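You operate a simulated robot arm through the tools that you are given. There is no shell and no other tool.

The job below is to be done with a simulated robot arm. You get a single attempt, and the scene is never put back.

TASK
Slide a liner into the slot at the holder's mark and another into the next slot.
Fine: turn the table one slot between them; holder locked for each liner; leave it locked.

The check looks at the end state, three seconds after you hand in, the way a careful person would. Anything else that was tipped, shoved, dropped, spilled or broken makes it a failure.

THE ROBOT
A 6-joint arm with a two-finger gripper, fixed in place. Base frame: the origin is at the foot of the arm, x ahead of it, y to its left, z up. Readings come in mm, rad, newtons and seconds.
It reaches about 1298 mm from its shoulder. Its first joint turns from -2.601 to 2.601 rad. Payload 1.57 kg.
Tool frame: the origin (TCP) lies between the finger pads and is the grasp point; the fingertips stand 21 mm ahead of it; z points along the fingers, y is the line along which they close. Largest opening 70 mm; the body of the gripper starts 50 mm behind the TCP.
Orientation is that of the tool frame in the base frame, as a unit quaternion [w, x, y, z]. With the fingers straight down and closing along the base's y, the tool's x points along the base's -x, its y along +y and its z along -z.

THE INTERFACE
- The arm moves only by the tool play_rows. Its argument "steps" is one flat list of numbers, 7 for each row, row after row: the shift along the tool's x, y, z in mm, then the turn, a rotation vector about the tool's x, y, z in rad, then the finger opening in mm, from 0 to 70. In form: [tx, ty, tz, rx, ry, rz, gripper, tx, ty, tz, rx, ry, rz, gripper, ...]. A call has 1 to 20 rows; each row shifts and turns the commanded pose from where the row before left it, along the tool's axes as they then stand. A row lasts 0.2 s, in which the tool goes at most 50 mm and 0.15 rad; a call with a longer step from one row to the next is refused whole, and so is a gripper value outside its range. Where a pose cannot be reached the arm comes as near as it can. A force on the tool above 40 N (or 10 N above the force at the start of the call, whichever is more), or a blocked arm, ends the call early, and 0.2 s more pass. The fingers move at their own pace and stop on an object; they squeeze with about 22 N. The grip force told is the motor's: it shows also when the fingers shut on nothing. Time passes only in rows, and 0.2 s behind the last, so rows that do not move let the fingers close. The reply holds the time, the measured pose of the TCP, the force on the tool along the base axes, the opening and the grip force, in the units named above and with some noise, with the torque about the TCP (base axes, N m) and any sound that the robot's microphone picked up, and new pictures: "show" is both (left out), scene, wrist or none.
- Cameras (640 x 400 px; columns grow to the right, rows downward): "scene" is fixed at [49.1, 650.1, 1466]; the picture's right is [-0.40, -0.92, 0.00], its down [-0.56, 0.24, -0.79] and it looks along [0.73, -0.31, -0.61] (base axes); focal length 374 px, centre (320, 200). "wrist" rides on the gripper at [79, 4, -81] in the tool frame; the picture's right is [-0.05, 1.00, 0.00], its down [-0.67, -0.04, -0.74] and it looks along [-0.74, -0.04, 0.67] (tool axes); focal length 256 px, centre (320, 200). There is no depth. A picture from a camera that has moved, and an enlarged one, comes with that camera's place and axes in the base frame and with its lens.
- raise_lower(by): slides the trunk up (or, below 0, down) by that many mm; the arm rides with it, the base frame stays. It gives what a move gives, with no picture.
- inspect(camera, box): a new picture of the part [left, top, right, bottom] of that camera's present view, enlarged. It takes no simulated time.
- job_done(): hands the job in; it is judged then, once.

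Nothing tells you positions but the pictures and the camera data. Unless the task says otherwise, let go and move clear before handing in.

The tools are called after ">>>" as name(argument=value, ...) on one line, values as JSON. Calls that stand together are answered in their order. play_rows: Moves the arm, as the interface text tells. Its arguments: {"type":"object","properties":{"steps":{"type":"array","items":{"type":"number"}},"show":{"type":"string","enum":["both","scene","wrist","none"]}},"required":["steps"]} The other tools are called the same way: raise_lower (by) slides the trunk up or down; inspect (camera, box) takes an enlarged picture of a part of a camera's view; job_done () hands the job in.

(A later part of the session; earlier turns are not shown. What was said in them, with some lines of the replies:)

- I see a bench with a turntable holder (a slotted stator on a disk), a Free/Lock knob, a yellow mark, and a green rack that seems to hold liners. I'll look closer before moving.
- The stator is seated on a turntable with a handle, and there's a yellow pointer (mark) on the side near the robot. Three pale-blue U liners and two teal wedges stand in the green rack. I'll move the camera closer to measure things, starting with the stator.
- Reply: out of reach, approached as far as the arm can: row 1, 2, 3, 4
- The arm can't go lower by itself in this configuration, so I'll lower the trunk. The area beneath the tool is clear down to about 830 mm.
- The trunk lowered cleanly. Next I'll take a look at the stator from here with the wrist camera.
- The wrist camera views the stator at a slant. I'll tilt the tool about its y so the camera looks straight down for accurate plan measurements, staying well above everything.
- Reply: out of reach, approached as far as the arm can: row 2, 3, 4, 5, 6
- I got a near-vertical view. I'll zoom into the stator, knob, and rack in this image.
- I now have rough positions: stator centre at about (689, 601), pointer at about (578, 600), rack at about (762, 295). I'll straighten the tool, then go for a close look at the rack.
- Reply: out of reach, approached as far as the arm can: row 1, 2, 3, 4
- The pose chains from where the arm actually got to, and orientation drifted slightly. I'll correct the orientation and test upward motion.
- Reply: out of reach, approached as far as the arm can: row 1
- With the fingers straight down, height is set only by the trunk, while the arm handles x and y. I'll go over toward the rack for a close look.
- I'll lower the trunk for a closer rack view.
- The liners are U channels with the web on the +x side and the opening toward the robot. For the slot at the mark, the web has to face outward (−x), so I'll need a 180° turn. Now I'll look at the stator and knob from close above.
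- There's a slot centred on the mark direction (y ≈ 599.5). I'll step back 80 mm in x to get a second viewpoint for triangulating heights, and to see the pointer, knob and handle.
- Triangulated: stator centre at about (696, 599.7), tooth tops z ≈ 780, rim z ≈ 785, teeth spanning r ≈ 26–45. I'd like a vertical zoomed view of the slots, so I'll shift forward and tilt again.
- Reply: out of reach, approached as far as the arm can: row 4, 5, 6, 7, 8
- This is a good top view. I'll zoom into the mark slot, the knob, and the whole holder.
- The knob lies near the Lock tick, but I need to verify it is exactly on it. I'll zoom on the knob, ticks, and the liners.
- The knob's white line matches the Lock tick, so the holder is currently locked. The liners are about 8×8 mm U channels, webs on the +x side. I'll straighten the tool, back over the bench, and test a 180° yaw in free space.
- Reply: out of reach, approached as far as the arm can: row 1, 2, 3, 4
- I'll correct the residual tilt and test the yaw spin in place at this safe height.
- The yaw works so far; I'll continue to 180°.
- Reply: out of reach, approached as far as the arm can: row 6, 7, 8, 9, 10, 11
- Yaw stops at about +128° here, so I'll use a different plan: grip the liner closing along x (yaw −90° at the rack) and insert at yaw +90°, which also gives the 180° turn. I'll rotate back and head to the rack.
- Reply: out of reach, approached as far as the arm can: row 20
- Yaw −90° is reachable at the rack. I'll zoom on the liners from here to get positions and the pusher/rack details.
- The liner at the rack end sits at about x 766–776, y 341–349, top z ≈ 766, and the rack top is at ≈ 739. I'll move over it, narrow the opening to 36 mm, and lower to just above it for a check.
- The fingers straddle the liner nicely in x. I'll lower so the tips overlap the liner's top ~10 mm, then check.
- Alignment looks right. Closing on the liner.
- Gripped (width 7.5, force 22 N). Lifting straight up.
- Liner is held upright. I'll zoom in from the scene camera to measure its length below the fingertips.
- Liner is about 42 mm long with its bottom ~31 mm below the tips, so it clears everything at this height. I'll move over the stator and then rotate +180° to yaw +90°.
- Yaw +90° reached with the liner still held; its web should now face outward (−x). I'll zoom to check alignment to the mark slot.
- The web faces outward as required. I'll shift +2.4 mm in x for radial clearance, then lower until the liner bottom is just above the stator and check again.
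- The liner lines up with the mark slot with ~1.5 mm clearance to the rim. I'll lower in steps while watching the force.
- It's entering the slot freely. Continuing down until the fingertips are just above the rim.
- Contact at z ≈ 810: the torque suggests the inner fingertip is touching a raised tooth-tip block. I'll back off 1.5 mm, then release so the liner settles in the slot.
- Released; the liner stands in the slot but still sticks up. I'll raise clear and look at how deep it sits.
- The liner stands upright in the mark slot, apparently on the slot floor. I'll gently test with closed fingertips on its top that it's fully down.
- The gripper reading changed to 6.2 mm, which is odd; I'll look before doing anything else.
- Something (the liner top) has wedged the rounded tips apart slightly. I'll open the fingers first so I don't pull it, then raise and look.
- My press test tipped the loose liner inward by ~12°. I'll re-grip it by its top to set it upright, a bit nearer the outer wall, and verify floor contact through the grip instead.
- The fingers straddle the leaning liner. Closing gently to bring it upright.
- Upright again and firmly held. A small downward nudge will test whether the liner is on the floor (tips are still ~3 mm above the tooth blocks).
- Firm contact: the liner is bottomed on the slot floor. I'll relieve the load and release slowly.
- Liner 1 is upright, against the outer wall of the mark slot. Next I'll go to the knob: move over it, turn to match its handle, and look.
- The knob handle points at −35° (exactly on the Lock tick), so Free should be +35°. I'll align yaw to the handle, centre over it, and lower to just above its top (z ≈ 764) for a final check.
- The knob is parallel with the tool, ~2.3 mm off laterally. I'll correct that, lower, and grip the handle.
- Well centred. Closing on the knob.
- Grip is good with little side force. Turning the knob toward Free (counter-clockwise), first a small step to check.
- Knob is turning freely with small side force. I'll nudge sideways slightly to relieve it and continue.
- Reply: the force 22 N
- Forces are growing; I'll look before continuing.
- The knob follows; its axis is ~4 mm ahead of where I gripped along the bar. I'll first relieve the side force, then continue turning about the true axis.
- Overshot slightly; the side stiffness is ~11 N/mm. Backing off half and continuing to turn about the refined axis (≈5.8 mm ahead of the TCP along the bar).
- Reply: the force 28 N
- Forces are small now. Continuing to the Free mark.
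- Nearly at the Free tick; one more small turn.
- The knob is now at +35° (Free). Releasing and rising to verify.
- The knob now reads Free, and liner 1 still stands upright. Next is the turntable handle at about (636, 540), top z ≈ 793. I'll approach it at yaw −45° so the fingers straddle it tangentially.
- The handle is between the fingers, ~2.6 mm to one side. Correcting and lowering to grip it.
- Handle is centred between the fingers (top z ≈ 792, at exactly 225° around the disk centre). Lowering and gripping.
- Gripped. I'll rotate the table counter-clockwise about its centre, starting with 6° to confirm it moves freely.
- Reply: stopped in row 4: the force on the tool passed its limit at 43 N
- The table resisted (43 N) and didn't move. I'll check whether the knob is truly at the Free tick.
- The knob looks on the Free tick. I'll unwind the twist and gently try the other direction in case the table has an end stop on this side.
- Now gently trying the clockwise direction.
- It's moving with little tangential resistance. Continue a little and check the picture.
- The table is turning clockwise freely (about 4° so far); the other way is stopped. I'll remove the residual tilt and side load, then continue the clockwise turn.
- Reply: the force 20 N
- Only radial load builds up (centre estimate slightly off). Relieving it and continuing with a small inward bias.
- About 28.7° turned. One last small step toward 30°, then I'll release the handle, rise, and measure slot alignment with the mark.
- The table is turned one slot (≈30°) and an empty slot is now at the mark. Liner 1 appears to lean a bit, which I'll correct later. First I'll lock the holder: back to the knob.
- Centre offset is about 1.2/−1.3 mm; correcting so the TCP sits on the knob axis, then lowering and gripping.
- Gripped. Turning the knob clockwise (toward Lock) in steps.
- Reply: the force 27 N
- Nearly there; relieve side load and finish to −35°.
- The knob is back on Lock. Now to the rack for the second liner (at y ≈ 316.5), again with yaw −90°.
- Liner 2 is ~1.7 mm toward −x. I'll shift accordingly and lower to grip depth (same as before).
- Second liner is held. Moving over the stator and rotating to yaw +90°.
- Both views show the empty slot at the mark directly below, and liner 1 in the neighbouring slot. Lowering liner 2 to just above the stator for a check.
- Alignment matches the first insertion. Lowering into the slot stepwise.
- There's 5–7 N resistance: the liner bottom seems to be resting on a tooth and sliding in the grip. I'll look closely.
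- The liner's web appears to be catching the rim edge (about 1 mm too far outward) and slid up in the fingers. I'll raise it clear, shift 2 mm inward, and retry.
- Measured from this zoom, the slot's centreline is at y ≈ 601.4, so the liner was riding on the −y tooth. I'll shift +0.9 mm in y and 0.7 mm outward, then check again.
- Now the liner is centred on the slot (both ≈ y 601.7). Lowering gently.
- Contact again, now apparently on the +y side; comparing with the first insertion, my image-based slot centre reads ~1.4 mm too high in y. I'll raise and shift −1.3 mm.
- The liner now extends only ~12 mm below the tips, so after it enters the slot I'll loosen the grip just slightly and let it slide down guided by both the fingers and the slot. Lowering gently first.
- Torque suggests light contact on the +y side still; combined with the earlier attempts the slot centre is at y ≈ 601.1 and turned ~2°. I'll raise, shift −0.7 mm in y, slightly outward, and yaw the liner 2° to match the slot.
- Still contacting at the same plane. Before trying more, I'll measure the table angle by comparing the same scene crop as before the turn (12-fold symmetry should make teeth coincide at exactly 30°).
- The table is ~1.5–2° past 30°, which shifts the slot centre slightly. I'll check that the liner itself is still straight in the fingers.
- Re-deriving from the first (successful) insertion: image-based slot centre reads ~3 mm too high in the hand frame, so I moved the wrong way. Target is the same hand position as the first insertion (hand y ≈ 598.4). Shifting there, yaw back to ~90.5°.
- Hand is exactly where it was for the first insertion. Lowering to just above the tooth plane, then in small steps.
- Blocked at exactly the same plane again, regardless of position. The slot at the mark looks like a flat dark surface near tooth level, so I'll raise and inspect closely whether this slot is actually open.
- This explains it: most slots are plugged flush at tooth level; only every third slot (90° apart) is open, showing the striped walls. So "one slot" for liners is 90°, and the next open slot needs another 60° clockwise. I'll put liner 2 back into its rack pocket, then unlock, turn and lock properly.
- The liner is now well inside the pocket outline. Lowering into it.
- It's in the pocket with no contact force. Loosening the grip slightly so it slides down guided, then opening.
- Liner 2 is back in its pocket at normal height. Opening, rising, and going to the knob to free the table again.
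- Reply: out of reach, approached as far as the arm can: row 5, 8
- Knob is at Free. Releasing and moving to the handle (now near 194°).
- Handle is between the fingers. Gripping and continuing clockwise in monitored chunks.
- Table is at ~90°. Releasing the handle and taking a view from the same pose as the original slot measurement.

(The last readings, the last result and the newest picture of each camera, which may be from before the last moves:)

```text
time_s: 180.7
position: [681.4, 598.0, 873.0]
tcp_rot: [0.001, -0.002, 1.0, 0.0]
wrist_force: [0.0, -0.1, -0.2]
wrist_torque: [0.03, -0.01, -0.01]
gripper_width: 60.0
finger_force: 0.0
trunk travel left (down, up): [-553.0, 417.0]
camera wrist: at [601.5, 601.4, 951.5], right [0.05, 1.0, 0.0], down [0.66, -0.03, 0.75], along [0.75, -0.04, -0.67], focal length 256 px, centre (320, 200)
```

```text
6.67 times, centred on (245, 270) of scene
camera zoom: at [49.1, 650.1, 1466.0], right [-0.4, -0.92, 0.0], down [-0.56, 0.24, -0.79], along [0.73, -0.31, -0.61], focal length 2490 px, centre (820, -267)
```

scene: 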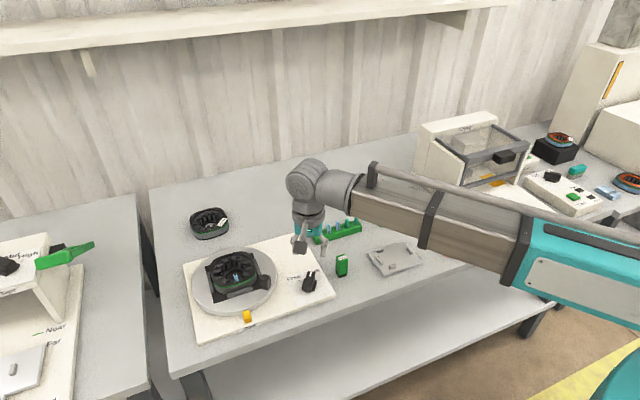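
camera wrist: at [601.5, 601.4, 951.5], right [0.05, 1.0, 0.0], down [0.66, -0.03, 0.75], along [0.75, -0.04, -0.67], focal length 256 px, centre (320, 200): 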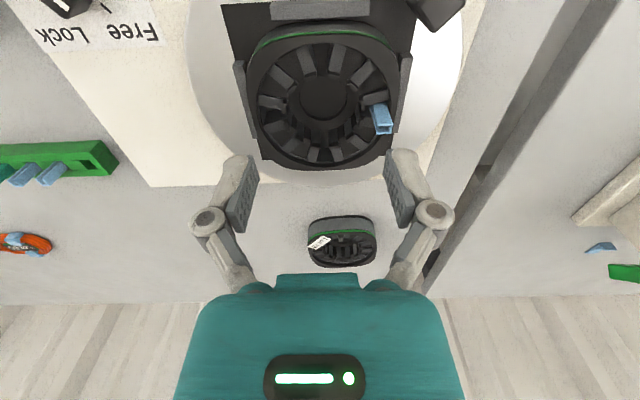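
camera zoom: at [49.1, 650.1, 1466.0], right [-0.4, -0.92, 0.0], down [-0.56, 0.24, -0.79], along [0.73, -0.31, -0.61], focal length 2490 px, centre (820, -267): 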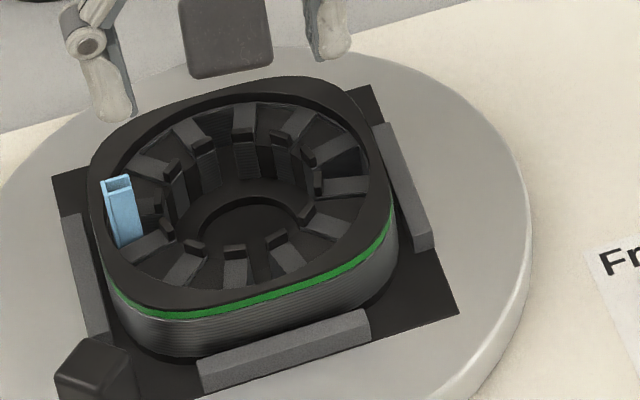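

The slot now at the mark shows open side walls exactly as the first one did, and matches the original alignment within a fraction of a degree. Liner 1 is still in its slot (now on the +y side). Now lock the knob.

>>> play_rows(steps=[16.9, -40.8, 0, 0, 0, 0, 44, 16.9, -40.8, 0, 0, 0, 0, 44, 16.9, -40.8, 0, 0, 0, 0, 44, 16.9, -40.8, 0, 0, 0, 0, 44, 0, 0, 0, 0, 0, -0.1229, 44, 0, 0, 0, 0, 0, -0.1229, 44, 0, 0, 0, 0, 0, -0.1229, 44, 0, 0, 0, 0, 0, -0.1229, 44, 0, 0, 0, 0, 0, -0.1229, 44, 0, 0, 0, 0, 0, 0, 44], show="none")

>>> raise_lower(by=-75)

>>> inspect(camera="wrist", box=[240, 80, 400, 180])

```text
time_s: 182.9
position: [616.4, 435.2, 871.3]
tcp_rot: [0.0, -0.305, 0.952, -0.001]
wrist_force: [-0.1, -0.3, 0.3]
wrist_torque: [0.04, 0.03, 0.05]
gripper_width: 44.2
finger_force: 0.0
trunk travel left (down, up): [-553.0, 417.0]
```

```text
time_s: 184.0
position: [616.6, 436.2, 797.1]
tcp_rot: [0.002, -0.306, 0.952, -0.001]
wrist_force: [-0.1, 0.1, 0.0]
wrist_torque: [-0.01, 0.0, 0.01]
gripper_width: 44.0
finger_force: 0.1
trunk travel left (down, up): [-478.0, 492.0]
```

```text
4.00 times, centred on (320, 130) of wrist
camera zoom: at [547.5, 391.8, 876.6], right [-0.54, 0.84, 0.0], down [0.56, 0.36, 0.75], along [0.63, 0.4, -0.67], focal length 1024 px, centre (320, 480)
```

zoom: 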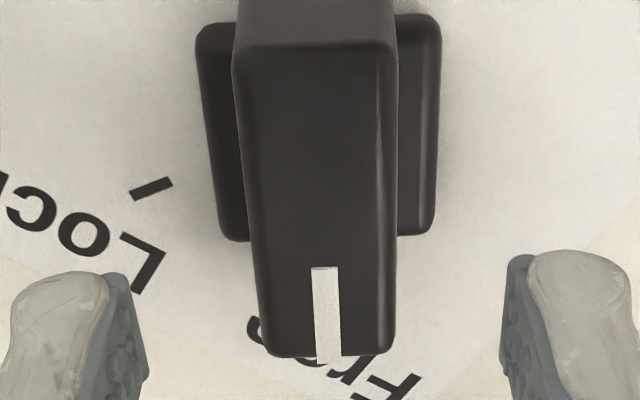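

>>> play_rows(steps=[1.8, 0.4, 0, 0, 0, 0, 44, 0, 0, 0, 0, 0, 0, 44], show="none")

>>> raise_lower(by=-23)

>>> play_rows(steps=[0, 0, 0, 0, 0, 0, 28, 0, 0, 0, 0, 0, 0, 20, 0, 0, 0, 0, 0, 0, 14, 0, 0, 0, 0, 0, 0, 14], show="none")

>>> play_rows(steps=[0, 0, 0, 0, 0, 0.08, 14, 0, 0, 0, 0, 0, 0.08, 14, 0, 0, 0, 0, 0, 0.08, 14, 0, 0, 0, 0, 0, 0.08, 14], show="none")

```text
time_s: 184.6
position: [613.6, 435.4, 797.5]
tcp_rot: [0.002, -0.304, 0.953, -0.001]
wrist_force: [-0.5, 0.8, -0.3]
wrist_torque: [0.05, 0.04, -0.01]
gripper_width: 43.8
finger_force: 0.0
trunk travel left (down, up): [-478.0, 492.0]
```

```text
time_s: 185.3
position: [613.7, 433.3, 773.2]
tcp_rot: [0.001, -0.304, 0.953, -0.001]
wrist_force: [0.4, 0.7, -0.4]
wrist_torque: [-0.02, 0.0, -0.01]
gripper_width: 44.0
finger_force: 0.0
trunk travel left (down, up): [-455.0, 515.0]
```

```text
time_s: 186.3
position: [614.1, 434.2, 773.1]
tcp_rot: [0.001, -0.305, 0.952, -0.001]
wrist_force: [0.5, 1.2, 1.0]
wrist_torque: [-0.01, 0.15, -0.19]
gripper_width: 20.0
finger_force: 32.0
trunk travel left (down, up): [-455.0, 515.0]
```

```text
time_s: 187.3
position: [613.7, 435.2, 773.6]
tcp_rot: [0.001, -0.147, 0.989, -0.001]
wrist_force: [-0.9, 5.5, 3.0]
wrist_torque: [-0.2, 0.95, 0.04]
gripper_width: 19.6
finger_force: 32.1
trunk travel left (down, up): [-455.0, 515.0]
```

>>> play_rows(steps=[0, 0.4, 0, 0, 0, 0.083, 14, 0, 0.1, 0, 0, 0, 0.083, 14, 0, 0.1, 0, 0, 0, 0.083, 14, 0, 0.1, 0, 0, 0, 0.083, 14], show="none")

>>> play_rows(steps=[0, 0.1, 0, 0, 0, 0.083, 14, 0, 0.1, 0, 0, 0, 0.083, 14, 0, 0.1, 0, 0, 0, 0.083, 14, 0, 0.1, 0, 0, 0, 0.083, 14], show="none")

```text
time_s: 188.3
position: [613.9, 435.2, 773.2]
tcp_rot: [0.002, 0.018, 1.0, -0.001]
wrist_force: [-3.9, 9.5, 2.3]
wrist_torque: [0.32, -0.24, 0.01]
gripper_width: 19.9
finger_force: 31.9
trunk travel left (down, up): [-455.0, 515.0]
```

```text
time_s: 189.3
position: [613.8, 433.9, 772.6]
tcp_rot: [0.001, 0.184, 0.983, -0.001]
wrist_force: [-1.8, 8.5, 1.8]
wrist_torque: [-0.06, -0.18, 0.01]
gripper_width: 19.7
finger_force: 32.1
trunk travel left (down, up): [-455.0, 515.0]
```

>>> play_rows(steps=[0, 0.5, 0, 0, 0, 0.083, 14, 0, 0.2, 0, 0, 0, 0.083, 14, 0, 0.2, 0, 0, 0, 0.08, 14, 0, 0, 0, 0, 0, 0, 14], show="none")

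```text
time_s: 190.3
position: [612.7, 435.6, 773.8]
tcp_rot: [0.001, 0.302, 0.953, -0.001]
wrist_force: [6.1, -2.2, 3.9]
wrist_torque: [0.21, 0.43, 0.19]
gripper_width: 19.6
finger_force: 32.0
trunk travel left (down, up): [-455.0, 515.0]
```

>>> play_rows(steps=[0, 0, 0, 0, 0, 0.008, 14, 0, 0, 0, 0, 0, 0, 14, 0, 0, 0, 0, 0, 0, 26, 0, 0, 0, 0, 0, 0, 40, 0, 0, 0, 0, 0, 0, 44, 0, 0, 0, 0, 0, 0, 44], show="none")

>>> raise_lower(by=98)

>>> inspect(camera="wrist", box=[270, 20, 398, 120])

>>> inspect(camera="scene", box=[285, 260, 333, 290])

>>> inspect(camera="scene", box=[200, 240, 290, 300])

```text
time_s: 191.7
position: [614.1, 436.2, 774.7]
tcp_rot: [0.002, 0.306, 0.952, 0.0]
wrist_force: [-0.3, -0.3, 0.7]
wrist_torque: [0.02, 0.02, -0.01]
gripper_width: 44.0
finger_force: 0.0
trunk travel left (down, up): [-455.0, 515.0]
```

```text
time_s: 193.0
position: [614.2, 435.8, 871.0]
tcp_rot: [0.002, 0.305, 0.952, 0.0]
wrist_force: [1.0, 0.6, 0.2]
wrist_torque: [0.02, -0.03, -0.03]
gripper_width: 43.8
finger_force: 0.1
trunk travel left (down, up): [-553.0, 417.0]
```

```text
4.00 times, centred on (334, 70) of wrist
camera zoom: at [551.2, 484.8, 951.4], right [0.62, 0.78, 0.0], down [0.52, -0.42, 0.75], along [0.58, -0.47, -0.67], focal length 1024 px, centre (264, 720)
```

zoom: 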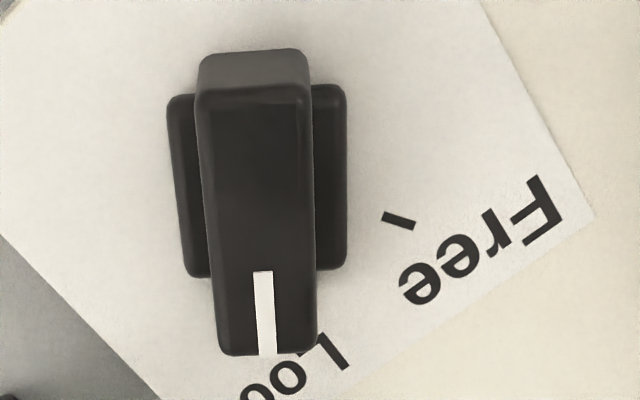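

```text
13.33 times, centred on (309, 275) of scene
camera zoom: at [49.1, 650.1, 1466.0], right [-0.4, -0.92, 0.0], down [-0.56, 0.24, -0.79], along [0.73, -0.31, -0.61], focal length 4980 px, centre (467, -800)
```

zoom: 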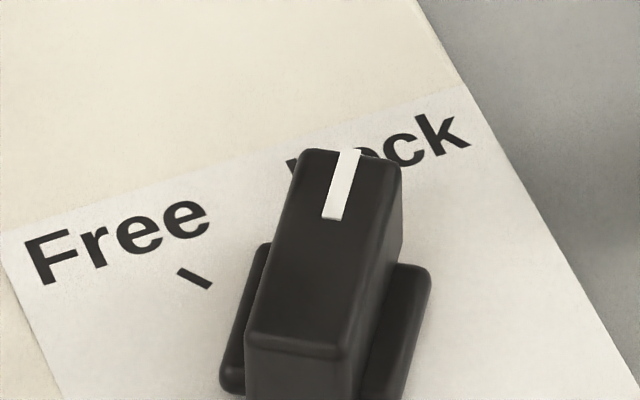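

```text
6.67 times, centred on (245, 270) of scene
camera zoom: at [49.1, 650.1, 1466.0], right [-0.4, -0.92, 0.0], down [-0.56, 0.24, -0.79], along [0.73, -0.31, -0.61], focal length 2490 px, centre (820, -267)
```

zoom: 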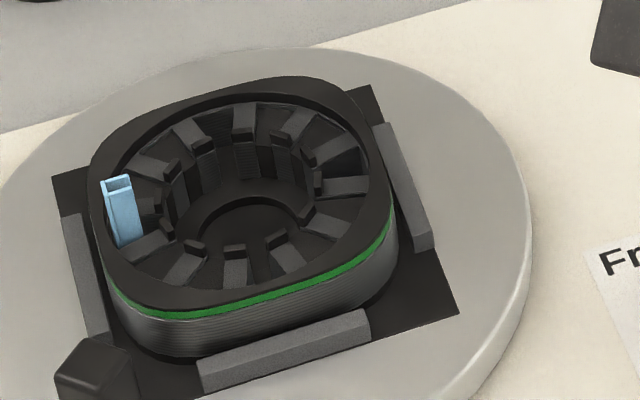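

Knob is exactly on Lock again, identical to the start view, and the slot alignment matches the start. Fetching liner 2 from the rack.

>>> play_rows(steps=[-39.3, -1.9, 0, 0, 0, 0, 36, -39.3, -1.9, 0, 0, 0, 0, 36, -39.3, -1.9, 0, 0, 0, 0, 36, -39.3, -1.9, 0, 0, 0, 0, 36, -39.3, -1.9, 0, 0, 0, 0, 36, 0, 0, 0, 0, 0, -0.146, 36, 0, 0, 0, 0, 0, -0.146, 36, 0, 0, 0, 0, 0, -0.146, 36, 0, 0, 0, 0, 0, -0.146, 36, 0, 0, 0, 0, 0, -0.146, 36, 0, 0, 0, 0, 0, -0.146, 36, 0, 0, 0, 0, 0, -0.146, 36, 0, 0, 0, 0, 0, -0.146, 36, 0, 0, 0, 0, 0, -0.146, 36, 0, 0, 0, 0, 0, -0.146, 36, 0, 0, 0, 0, 0, -0.146, 36, 0, 0, 0, 0, 0, -0.146, 36, 0, 0, 0, 0, 0, -0.146, 36, 0, 0, 0, 0, 0, -0.146, 36, 0, 0, 0, 0, 0, -0.146, 36], show="none")

>>> raise_lower(by=-69)

>>> inspect(camera="wrist", box=[240, 100, 400, 200])

```text
time_s: 197.2
position: [768.6, 315.0, 871.3]
tcp_rot: [-0.001, 0.708, -0.707, 0.001]
wrist_force: [0.1, -0.4, -0.4]
wrist_torque: [-0.02, 0.02, 0.0]
gripper_width: 36.1
finger_force: 0.1
trunk travel left (down, up): [-553.0, 417.0]
```

```text
time_s: 198.3
position: [767.9, 314.7, 803.0]
tcp_rot: [-0.001, 0.707, -0.707, 0.001]
wrist_force: [0.4, -0.5, -0.7]
wrist_torque: [-0.01, -0.04, -0.03]
gripper_width: 35.9
finger_force: 0.1
trunk travel left (down, up): [-484.0, 486.0]
```

```text
4.00 times, centred on (320, 150) of wrist
camera zoom: at [763.0, 234.2, 882.8], right [-1.0, 0.05, 0.0], down [0.03, 0.67, 0.74], along [0.04, 0.74, -0.67], focal length 1024 px, centre (320, 400)
```

zoom: 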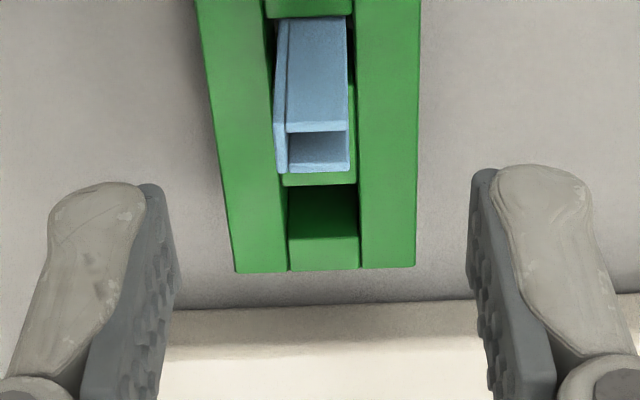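

>>> play_rows(steps=[-1.2, -1.2, 0, 0, 0, 0, 36, 0, 0, 0, 0, 0, 0, 36], show="none")

>>> raise_lower(by=-28)

>>> inspect(camera="wrist", box=[240, 100, 400, 200])

```text
time_s: 198.9
position: [769.4, 316.1, 803.4]
tcp_rot: [-0.001, 0.707, -0.707, 0.001]
wrist_force: [-0.5, -0.5, -0.5]
wrist_torque: [0.04, -0.02, -0.03]
gripper_width: 35.9
finger_force: 0.1
trunk travel left (down, up): [-484.0, 486.0]
```

```text
time_s: 199.7
position: [770.8, 314.9, 774.7]
tcp_rot: [-0.001, 0.708, -0.707, 0.001]
wrist_force: [-0.2, -0.4, 0.4]
wrist_torque: [0.01, 0.01, 0.01]
gripper_width: 36.0
finger_force: 0.1
trunk travel left (down, up): [-456.0, 514.0]
```

```text
4.00 times, centred on (320, 150) of wrist
camera zoom: at [764.0, 235.8, 854.7], right [-1.0, 0.05, 0.0], down [0.03, 0.67, 0.74], along [0.04, 0.74, -0.67], focal length 1024 px, centre (320, 400)
```

zoom: 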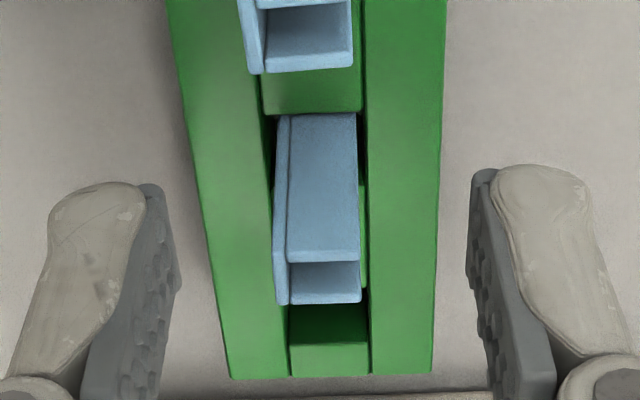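

Good centring. Closing, lifting and checking.

>>> play_rows(steps=[0, 0, 0, 0, 0, 0, 20, 0, 0, 0, 0, 0, 0, 12, 0, 0, 0, 0, 0, 0, 4, 0, 0, 0, 0, 0, 0, 4, 0, 0, 0, 0, 0, 0, 4], show="none")

>>> raise_lower(by=100)

>>> inspect(camera="wrist", box=[240, 80, 400, 180])

```text
time_s: 200.8
position: [770.5, 315.0, 774.6]
tcp_rot: [0.001, -0.707, 0.707, -0.001]
wrist_force: [-0.1, 0.4, 0.6]
wrist_torque: [-0.01, -0.02, -0.02]
gripper_width: 7.9
finger_force: 21.9
trunk travel left (down, up): [-456.0, 514.0]
```

```text
time_s: 202.2
position: [769.1, 316.5, 874.5]
tcp_rot: [-0.002, 0.707, -0.707, 0.001]
wrist_force: [0.0, -0.2, -1.0]
wrist_torque: [-0.04, 0.0, 0.01]
gripper_width: 7.7
finger_force: 21.6
trunk travel left (down, up): [-556.0, 414.0]
```

```text
4.00 times, centred on (320, 130) of wrist
camera zoom: at [764.1, 235.9, 954.7], right [-1.0, 0.05, 0.0], down [0.03, 0.67, 0.74], along [0.04, 0.74, -0.67], focal length 1024 px, centre (320, 480)
```

zoom: 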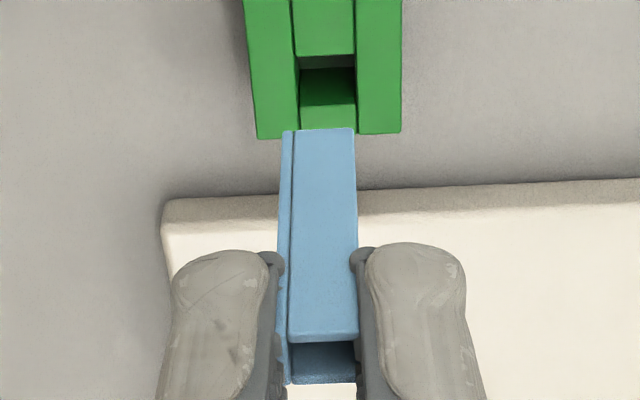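

>>> play_rows(steps=[-40.5, 15.39, 0, 0, 0, 0, 4, -40.5, 15.39, 0, 0, 0, 0, 4, -40.5, 15.39, 0, 0, 0, 0, 4, -40.5, 15.39, 0, 0, 0, 0, 4, -40.5, 15.39, 0, 0, 0, 0, 4, -40.5, 15.39, 0, 0, 0, 0, 4, -40.5, 15.39, 0, 0, 0, 0, 4, 0, 0, 0, 0, 0, 0.15, 4, 0, 0, 0, 0, 0, 0.15, 4, 0, 0, 0, 0, 0, 0.15, 4, 0, 0, 0, 0, 0, 0.15, 4, 0, 0, 0, 0, 0, 0.15, 4, 0, 0, 0, 0, 0, 0.15, 4, 0, 0, 0, 0, 0, 0.15, 4, 0, 0, 0, 0, 0, 0.15, 4, 0, 0, 0, 0, 0, 0.15, 4, 0, 0, 0, 0, 0, 0.15, 4], show="none")

>>> play_rows(steps=[0, 0, 0, 0, 0, 0.15, 4, 0, 0, 0, 0, 0, 0.15, 4, 0, 0, 0, 0, 0, 0.15, 4, 0, 0, 0, 0, 0, 0.15, 4, 0, 0, 0, 0, 0, 0.15, 4, 0, 0, 0, 0, 0, 0.15, 4, 0, 0, 0, 0, 0, 0.15, 4, 0, 0, 0, 0, 0, 0.15, 4, 0, 0, 0, 0, 0, 0.15, 4, 0, 0, 0, 0, 0, 0.15, 4, 0, 0, 0, 0, 0, 0.1416, 4, 0, 0, 0, 0, 0, 0, 4], show="wrist")

>>> inspect(camera="wrist", box=[270, 0, 430, 100])

>>> inspect(camera="scene", box=[205, 245, 285, 295])

```text
time_s: 205.8
position: [661.6, 600.7, 875.0]
tcp_rot: [0.002, -0.034, 0.999, -0.001]
wrist_force: [0.4, -0.5, 0.5]
wrist_torque: [0.0, 0.0, 0.01]
gripper_width: 7.9
finger_force: 22.6
trunk travel left (down, up): [-556.0, 414.0]
```

```text
time_s: 208.4
position: [662.9, 599.9, 874.5]
tcp_rot: [0.002, 0.707, 0.707, 0.002]
wrist_force: [-0.8, -0.5, -0.3]
wrist_torque: [0.0, 0.01, 0.02]
gripper_width: 7.7
finger_force: 21.6
trunk travel left (down, up): [-556.0, 414.0]
camera wrist: at [665.0, 677.7, 954.6], right [1.0, -0.05, 0.0], down [-0.04, -0.67, 0.75], along [-0.04, -0.74, -0.67], focal length 256 px, centre (320, 200)
```

wrist: 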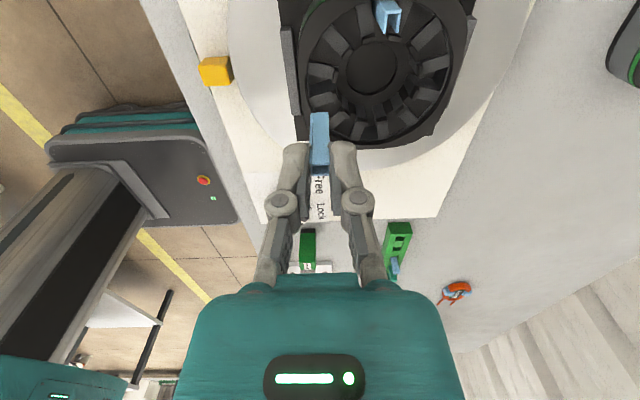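

```text
4.00 times, centred on (350, 50) of wrist
camera zoom: at [665.0, 677.7, 954.6], right [1.0, -0.05, 0.0], down [-0.04, -0.67, 0.75], along [-0.04, -0.74, -0.67], focal length 1024 px, centre (200, 800)
```

zoom: 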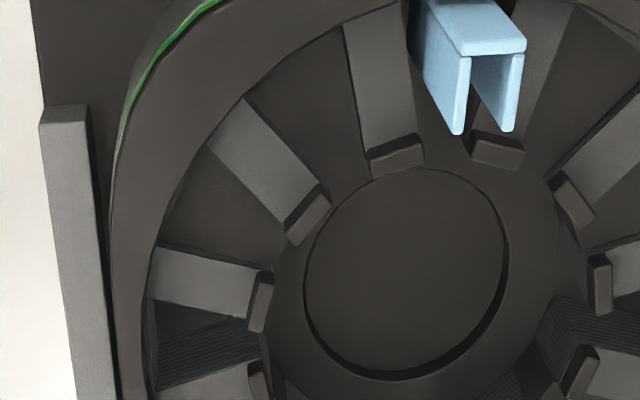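

```text
8.00 times, centred on (245, 270) of scene
camera zoom: at [49.1, 650.1, 1466.0], right [-0.4, -0.92, 0.0], down [-0.56, 0.24, -0.79], along [0.73, -0.31, -0.61], focal length 2988 px, centre (920, -360)
```

zoom: 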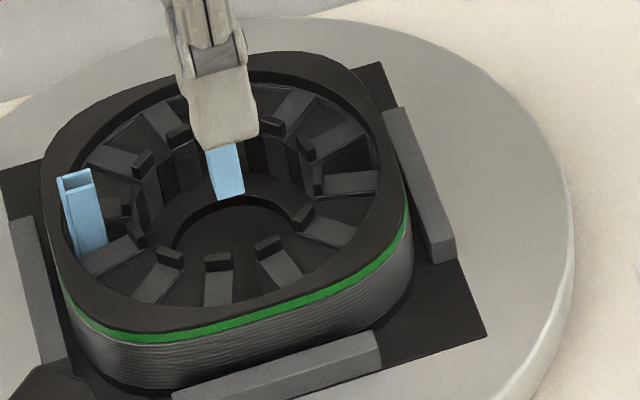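

The mark slot now shows its striped open wall. The hand is within 0.6 mm of the first insertion pose. Lowering in steps.

>>> raise_lower(by=-34)

>>> inspect(camera="wrist", box=[270, 60, 398, 140])

>>> raise_lower(by=-14)

>>> inspect(camera="wrist", box=[270, 80, 398, 160])

```text
time_s: 209.2
position: [662.1, 598.7, 840.3]
tcp_rot: [0.001, 0.706, 0.708, 0.001]
wrist_force: [-0.3, -0.3, -0.4]
wrist_torque: [0.0, 0.0, 0.0]
gripper_width: 7.7
finger_force: 22.5
trunk travel left (down, up): [-522.0, 448.0]
```

```text
5.00 times, centred on (334, 100) of wrist
camera zoom: at [664.8, 677.7, 920.7], right [1.0, -0.05, 0.0], down [-0.04, -0.67, 0.75], along [-0.04, -0.74, -0.67], focal length 1280 px, centre (250, 700)
```

zoom: 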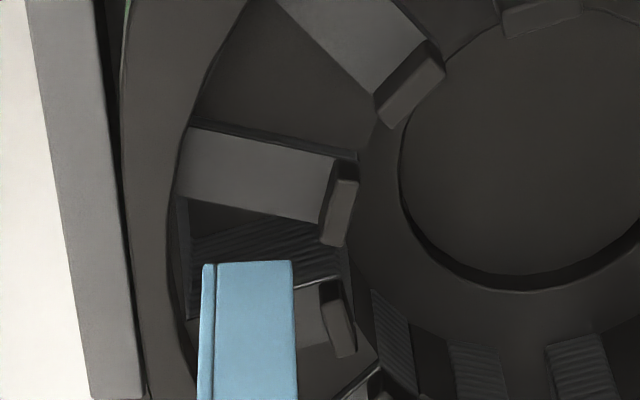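

```text
time_s: 209.8
position: [661.7, 599.3, 826.5]
tcp_rot: [0.001, 0.707, 0.708, 0.002]
wrist_force: [0.3, -0.2, -0.6]
wrist_torque: [-0.08, 0.02, -0.03]
gripper_width: 7.6
finger_force: 21.5
trunk travel left (down, up): [-508.0, 462.0]
```

```text
5.00 times, centred on (334, 120) of wrist
camera zoom: at [664.8, 677.6, 906.6], right [1.0, -0.05, 0.0], down [-0.04, -0.67, 0.75], along [-0.04, -0.74, -0.67], focal length 1280 px, centre (250, 600)
```

zoom: 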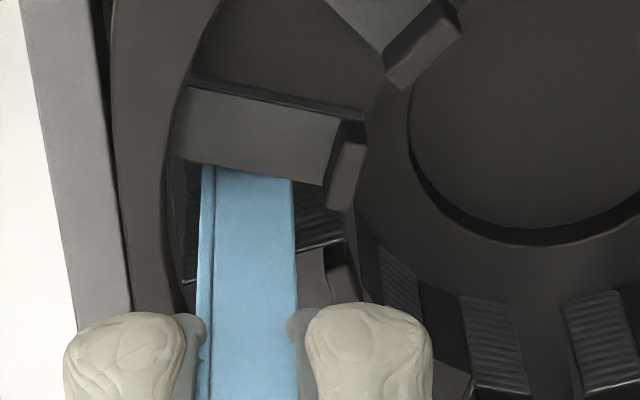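

It's in the slot with no resistance. Continuing down to the floor.

>>> raise_lower(by=-10)

>>> raise_lower(by=-5)

>>> raise_lower(by=-2)

```text
time_s: 210.4
position: [661.8, 598.9, 817.2]
tcp_rot: [0.001, 0.706, 0.708, 0.001]
wrist_force: [0.9, -2.3, -0.7]
wrist_torque: [-0.04, 0.0, -0.06]
gripper_width: 7.6
finger_force: 22.0
trunk travel left (down, up): [-498.0, 472.0]
```

```text
time_s: 210.9
position: [661.1, 598.9, 812.9]
tcp_rot: [0.001, 0.707, 0.707, 0.001]
wrist_force: [-0.9, -1.2, -1.4]
wrist_torque: [-0.02, 0.01, -0.02]
gripper_width: 7.6
finger_force: 22.0
trunk travel left (down, up): [-493.0, 477.0]
```

```text
time_s: 211.4
position: [661.9, 599.3, 810.2]
tcp_rot: [0.001, 0.706, 0.708, 0.001]
wrist_force: [0.4, -0.6, 5.0]
wrist_torque: [0.01, 0.02, -0.01]
gripper_width: 7.8
finger_force: 21.9
trunk travel left (down, up): [-491.0, 479.0]
```

Floor contact at the same height as before. I'll lift 0.8 mm, ease it ~1.2 mm outward toward the wall, then release slowly.

>>> raise_lower(by=0.8)

>>> play_rows(steps=[0, -1.2, 0, 0, 0, 0, 4, 0, 0, 0, 0, 0, 0, 4], show="none")

>>> inspect(camera="wrist", box=[256, 80, 384, 160])

```text
time_s: 211.9
position: [662.5, 599.6, 810.6]
tcp_rot: [0.002, 0.706, 0.708, 0.001]
wrist_force: [-1.2, -0.4, 0.6]
wrist_torque: [-0.03, 0.02, -0.02]
gripper_width: 7.6
finger_force: 22.9
trunk travel left (down, up): [-492.0, 478.0]
```

```text
time_s: 212.5
position: [660.7, 600.1, 810.1]
tcp_rot: [0.001, 0.706, 0.708, 0.0]
wrist_force: [-0.5, 0.0, -0.5]
wrist_torque: [0.01, -0.04, 0.0]
gripper_width: 7.5
finger_force: 21.9
trunk travel left (down, up): [-492.0, 478.0]
```

```text
5.00 times, centred on (320, 120) of wrist
camera zoom: at [663.5, 677.8, 890.5], right [1.0, -0.05, 0.0], down [-0.04, -0.67, 0.75], along [-0.04, -0.74, -0.67], focal length 1280 px, centre (320, 600)
```

zoom: 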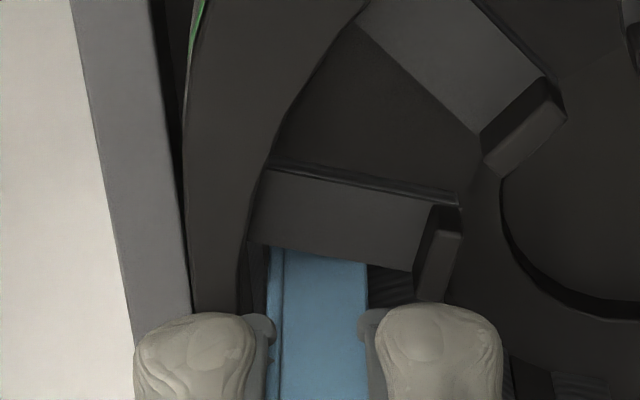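

>>> play_rows(steps=[0, 0, 0, 0, 0, 0, 9, 0, 0, 0, 0, 0, 0, 10, 0, 0, 0, 0, 0, 0, 11, 0, 0, 0, 0, 0, 0, 13, 0, 0, 0, 0, 0, 0, 16, 0, 0, 0, 0, 0, 0, 20, 0, 0, 0, 0, 0, 0, 26, 0, 0, 0, 0, 0, 0, 30, 0, 0, 0, 0, 0, 0, 30], show="none")

>>> raise_lower(by=61)

>>> inspect(camera="wrist", box=[256, 40, 384, 120])

>>> inspect(camera="scene", box=[205, 245, 285, 295])

>>> inspect(camera="wrist", box=[330, 0, 430, 65])

```text
time_s: 214.5
position: [660.7, 599.6, 810.1]
tcp_rot: [0.001, 0.706, 0.708, 0.002]
wrist_force: [0.7, 0.5, 0.4]
wrist_torque: [0.0, 0.0, -0.02]
gripper_width: 29.8
finger_force: 0.0
trunk travel left (down, up): [-492.0, 478.0]
```

```text
time_s: 215.5
position: [660.3, 599.1, 870.9]
tcp_rot: [0.002, 0.706, 0.708, 0.001]
wrist_force: [-0.5, 0.0, 0.4]
wrist_torque: [0.0, -0.01, 0.01]
gripper_width: 30.2
finger_force: 0.1
trunk travel left (down, up): [-553.0, 417.0]
```

```text
5.00 times, centred on (320, 80) of wrist
camera zoom: at [663.6, 677.9, 951.4], right [1.0, -0.05, 0.0], down [-0.04, -0.67, 0.75], along [-0.04, -0.74, -0.67], focal length 1280 px, centre (320, 800)
```

zoom: 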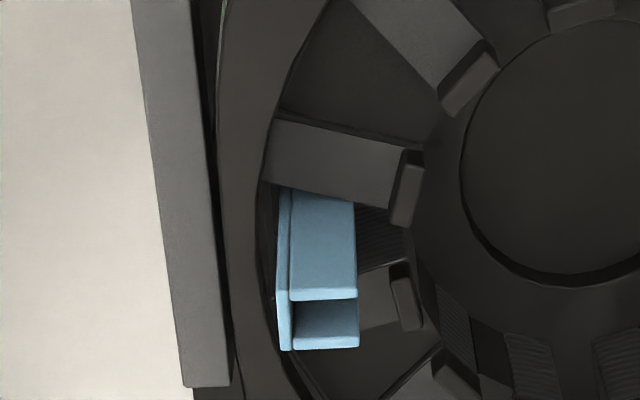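

```text
8.00 times, centred on (245, 270) of scene
camera zoom: at [49.1, 650.1, 1466.0], right [-0.4, -0.92, 0.0], down [-0.56, 0.24, -0.79], along [0.73, -0.31, -0.61], focal length 2988 px, centre (920, -360)
```

zoom: 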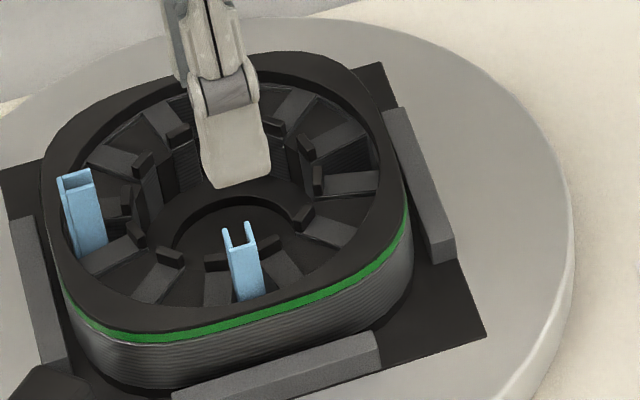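

```text
6.15 times, centred on (380, 32) of wrist
camera zoom: at [663.6, 677.9, 951.4], right [1.0, -0.05, 0.0], down [-0.04, -0.67, 0.75], along [-0.04, -0.74, -0.67], focal length 1575 px, centre (-49, 1231)
```

zoom: 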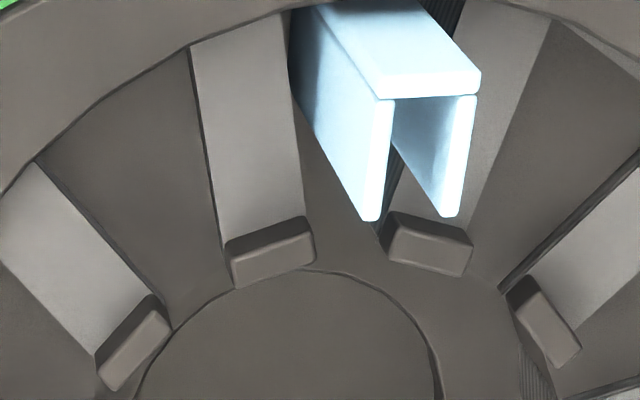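

Both liners stand upright in adjacent open slots: liner 2 at the mark, liner 1 one slot on. I'll rise well clear and take a final look at everything.

>>> raise_lower(by=150)

>>> play_rows(steps=[-30, -20, 0, 0, 0, 0, 60, -30, -20, 0, 0, 0, 0, 60, -30, -20, 0, 0, 0, 0, 60, -30, -20, 0, 0, 0, 0, 60, 0, 0, 0, 0, 0, -0.15, 60, 0, 0, 0, 0, 0, -0.15, 60, 0, 0, 0, 0, 0, -0.15, 60, 0, 0, 0, 0, 0, -0.15, 60, 0, 0, 0, 0, 0, -0.15, 60, 0, 0, 0, 0, 0, -0.15, 60, 0, 0, 0, 0, 0, -0.15, 60, 0, 0, 0, 0, 0, -0.15, 60, 0, 0, 0, 0, 0, -0.15, 60, 0, 0, 0, 0, 0, -0.15, 60, 0, 0, 0, 0, 0, -0.07, 60, 0, 0, 0, 0, 0, 0, 60], show="both")

>>> inspect(camera="scene", box=[180, 235, 350, 341])

>>> inspect(camera="scene", box=[205, 250, 285, 300])

>>> inspect(camera="scene", box=[300, 170, 480, 290])

```text
time_s: 217.3
position: [660.3, 599.2, 1021.0]
tcp_rot: [0.002, 0.707, 0.707, 0.001]
wrist_force: [0.0, -0.4, 0.1]
wrist_torque: [0.03, -0.03, 0.03]
gripper_width: 30.1
finger_force: 0.1
trunk travel left (down, up): [-703.0, 267.0]
```

```text
time_s: 220.7
position: [581.1, 479.9, 1021.3]
tcp_rot: [0.001, -0.001, 1.0, 0.0]
wrist_force: [0.4, -0.7, 0.2]
wrist_torque: [-0.01, -0.02, 0.01]
gripper_width: 60.2
finger_force: 0.1
trunk travel left (down, up): [-703.0, 267.0]
camera wrist: at [500.2, 482.1, 1101.3], right [0.05, 1.0, 0.0], down [0.66, -0.03, 0.75], along [0.75, -0.04, -0.67], focal length 256 px, centre (320, 200)
```

scene: 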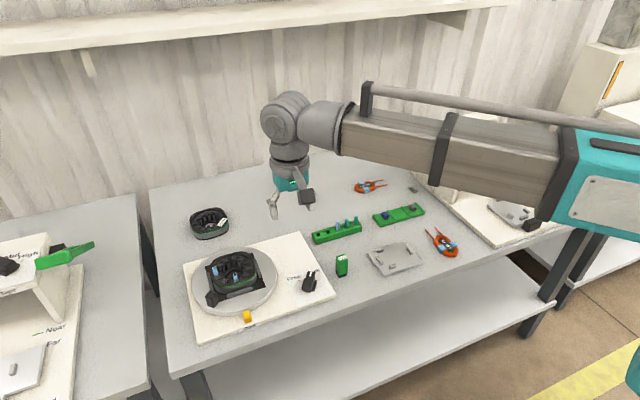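
wrist: 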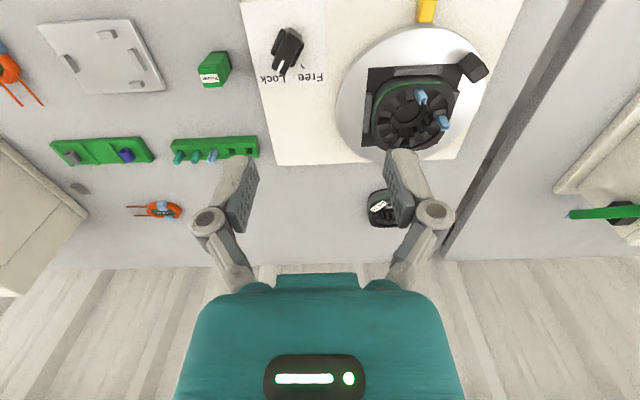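

```text
3.76 times, centred on (265, 288) of scene
camera zoom: at [49.1, 650.1, 1466.0], right [-0.4, -0.92, 0.0], down [-0.56, 0.24, -0.79], along [0.73, -0.31, -0.61], focal length 1406 px, centre (527, -131)
```

zoom: 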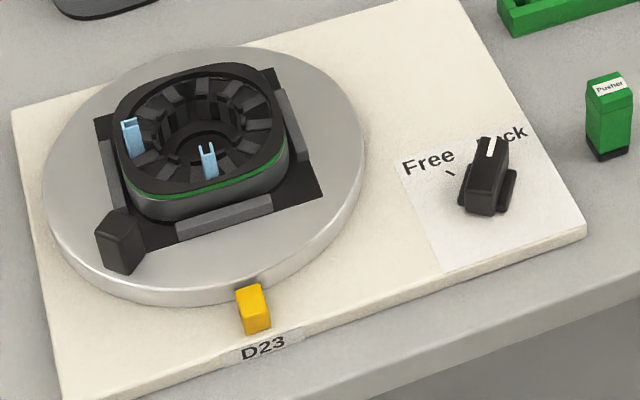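

```text
8.00 times, centred on (245, 275) of scene
camera zoom: at [49.1, 650.1, 1466.0], right [-0.4, -0.92, 0.0], down [-0.56, 0.24, -0.79], along [0.73, -0.31, -0.61], focal length 2988 px, centre (920, -400)
```

zoom: 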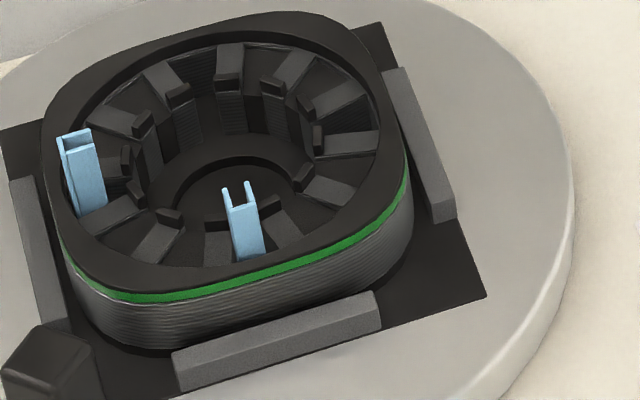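

```text
3.33 times, centred on (390, 230) of scene
camera zoom: at [49.1, 650.1, 1466.0], right [-0.4, -0.92, 0.0], down [-0.56, 0.24, -0.79], along [0.73, -0.31, -0.61], focal length 1245 px, centre (87, 100)
```

zoom: 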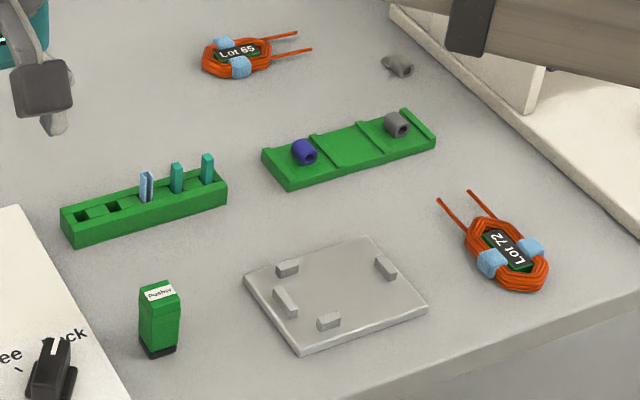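

The job is done except for one difference from the wording. Only every third slot in this stator is open and the ones between are plugged. So the table turned 90° to the next open slot, not one 30° slot pitch.

- **Liners:** both stand upright and bottomed in their slots. The second is at the mark and the first is in the next open slot.
- **Lock:** the knob is back on Lock, and it was locked for each insertion.
- **Rest of the bench:** nothing else has moved, and the gripper is clear.

I'm handing in now.

>>> job_done()

```text
The job is handed in.
```

I put one liner in the slot at the mark, turned the table and put a second liner in the next open slot. The holder is locked. The job is handed in; I haven't seen the check's result.

- **Turn angle:** the table went round 90°, not one tooth pitch of 30°. Most slots in this stator are plugged flush, and only every third one is open. I first turned it about 30°, locked it, and the second liner would not go in. I put that liner back in the rack and turned the table on to the next open slot.
- **Seating:** both liners rest on the slot floor. They stick up about 20 mm above the teeth, because they are longer than the slot is deep. I set the first liner upright again after a test press tipped it inward; it may still lean about 3°. The second is upright.
- **Lock:** the knob was on Lock for both liners and is on Lock now. It looks the same as it did at the start. I did not push on the table afterwards to test that it holds.
- **Rest of the bench:** nothing else looks moved in the final pictures, and the gripper is clear.
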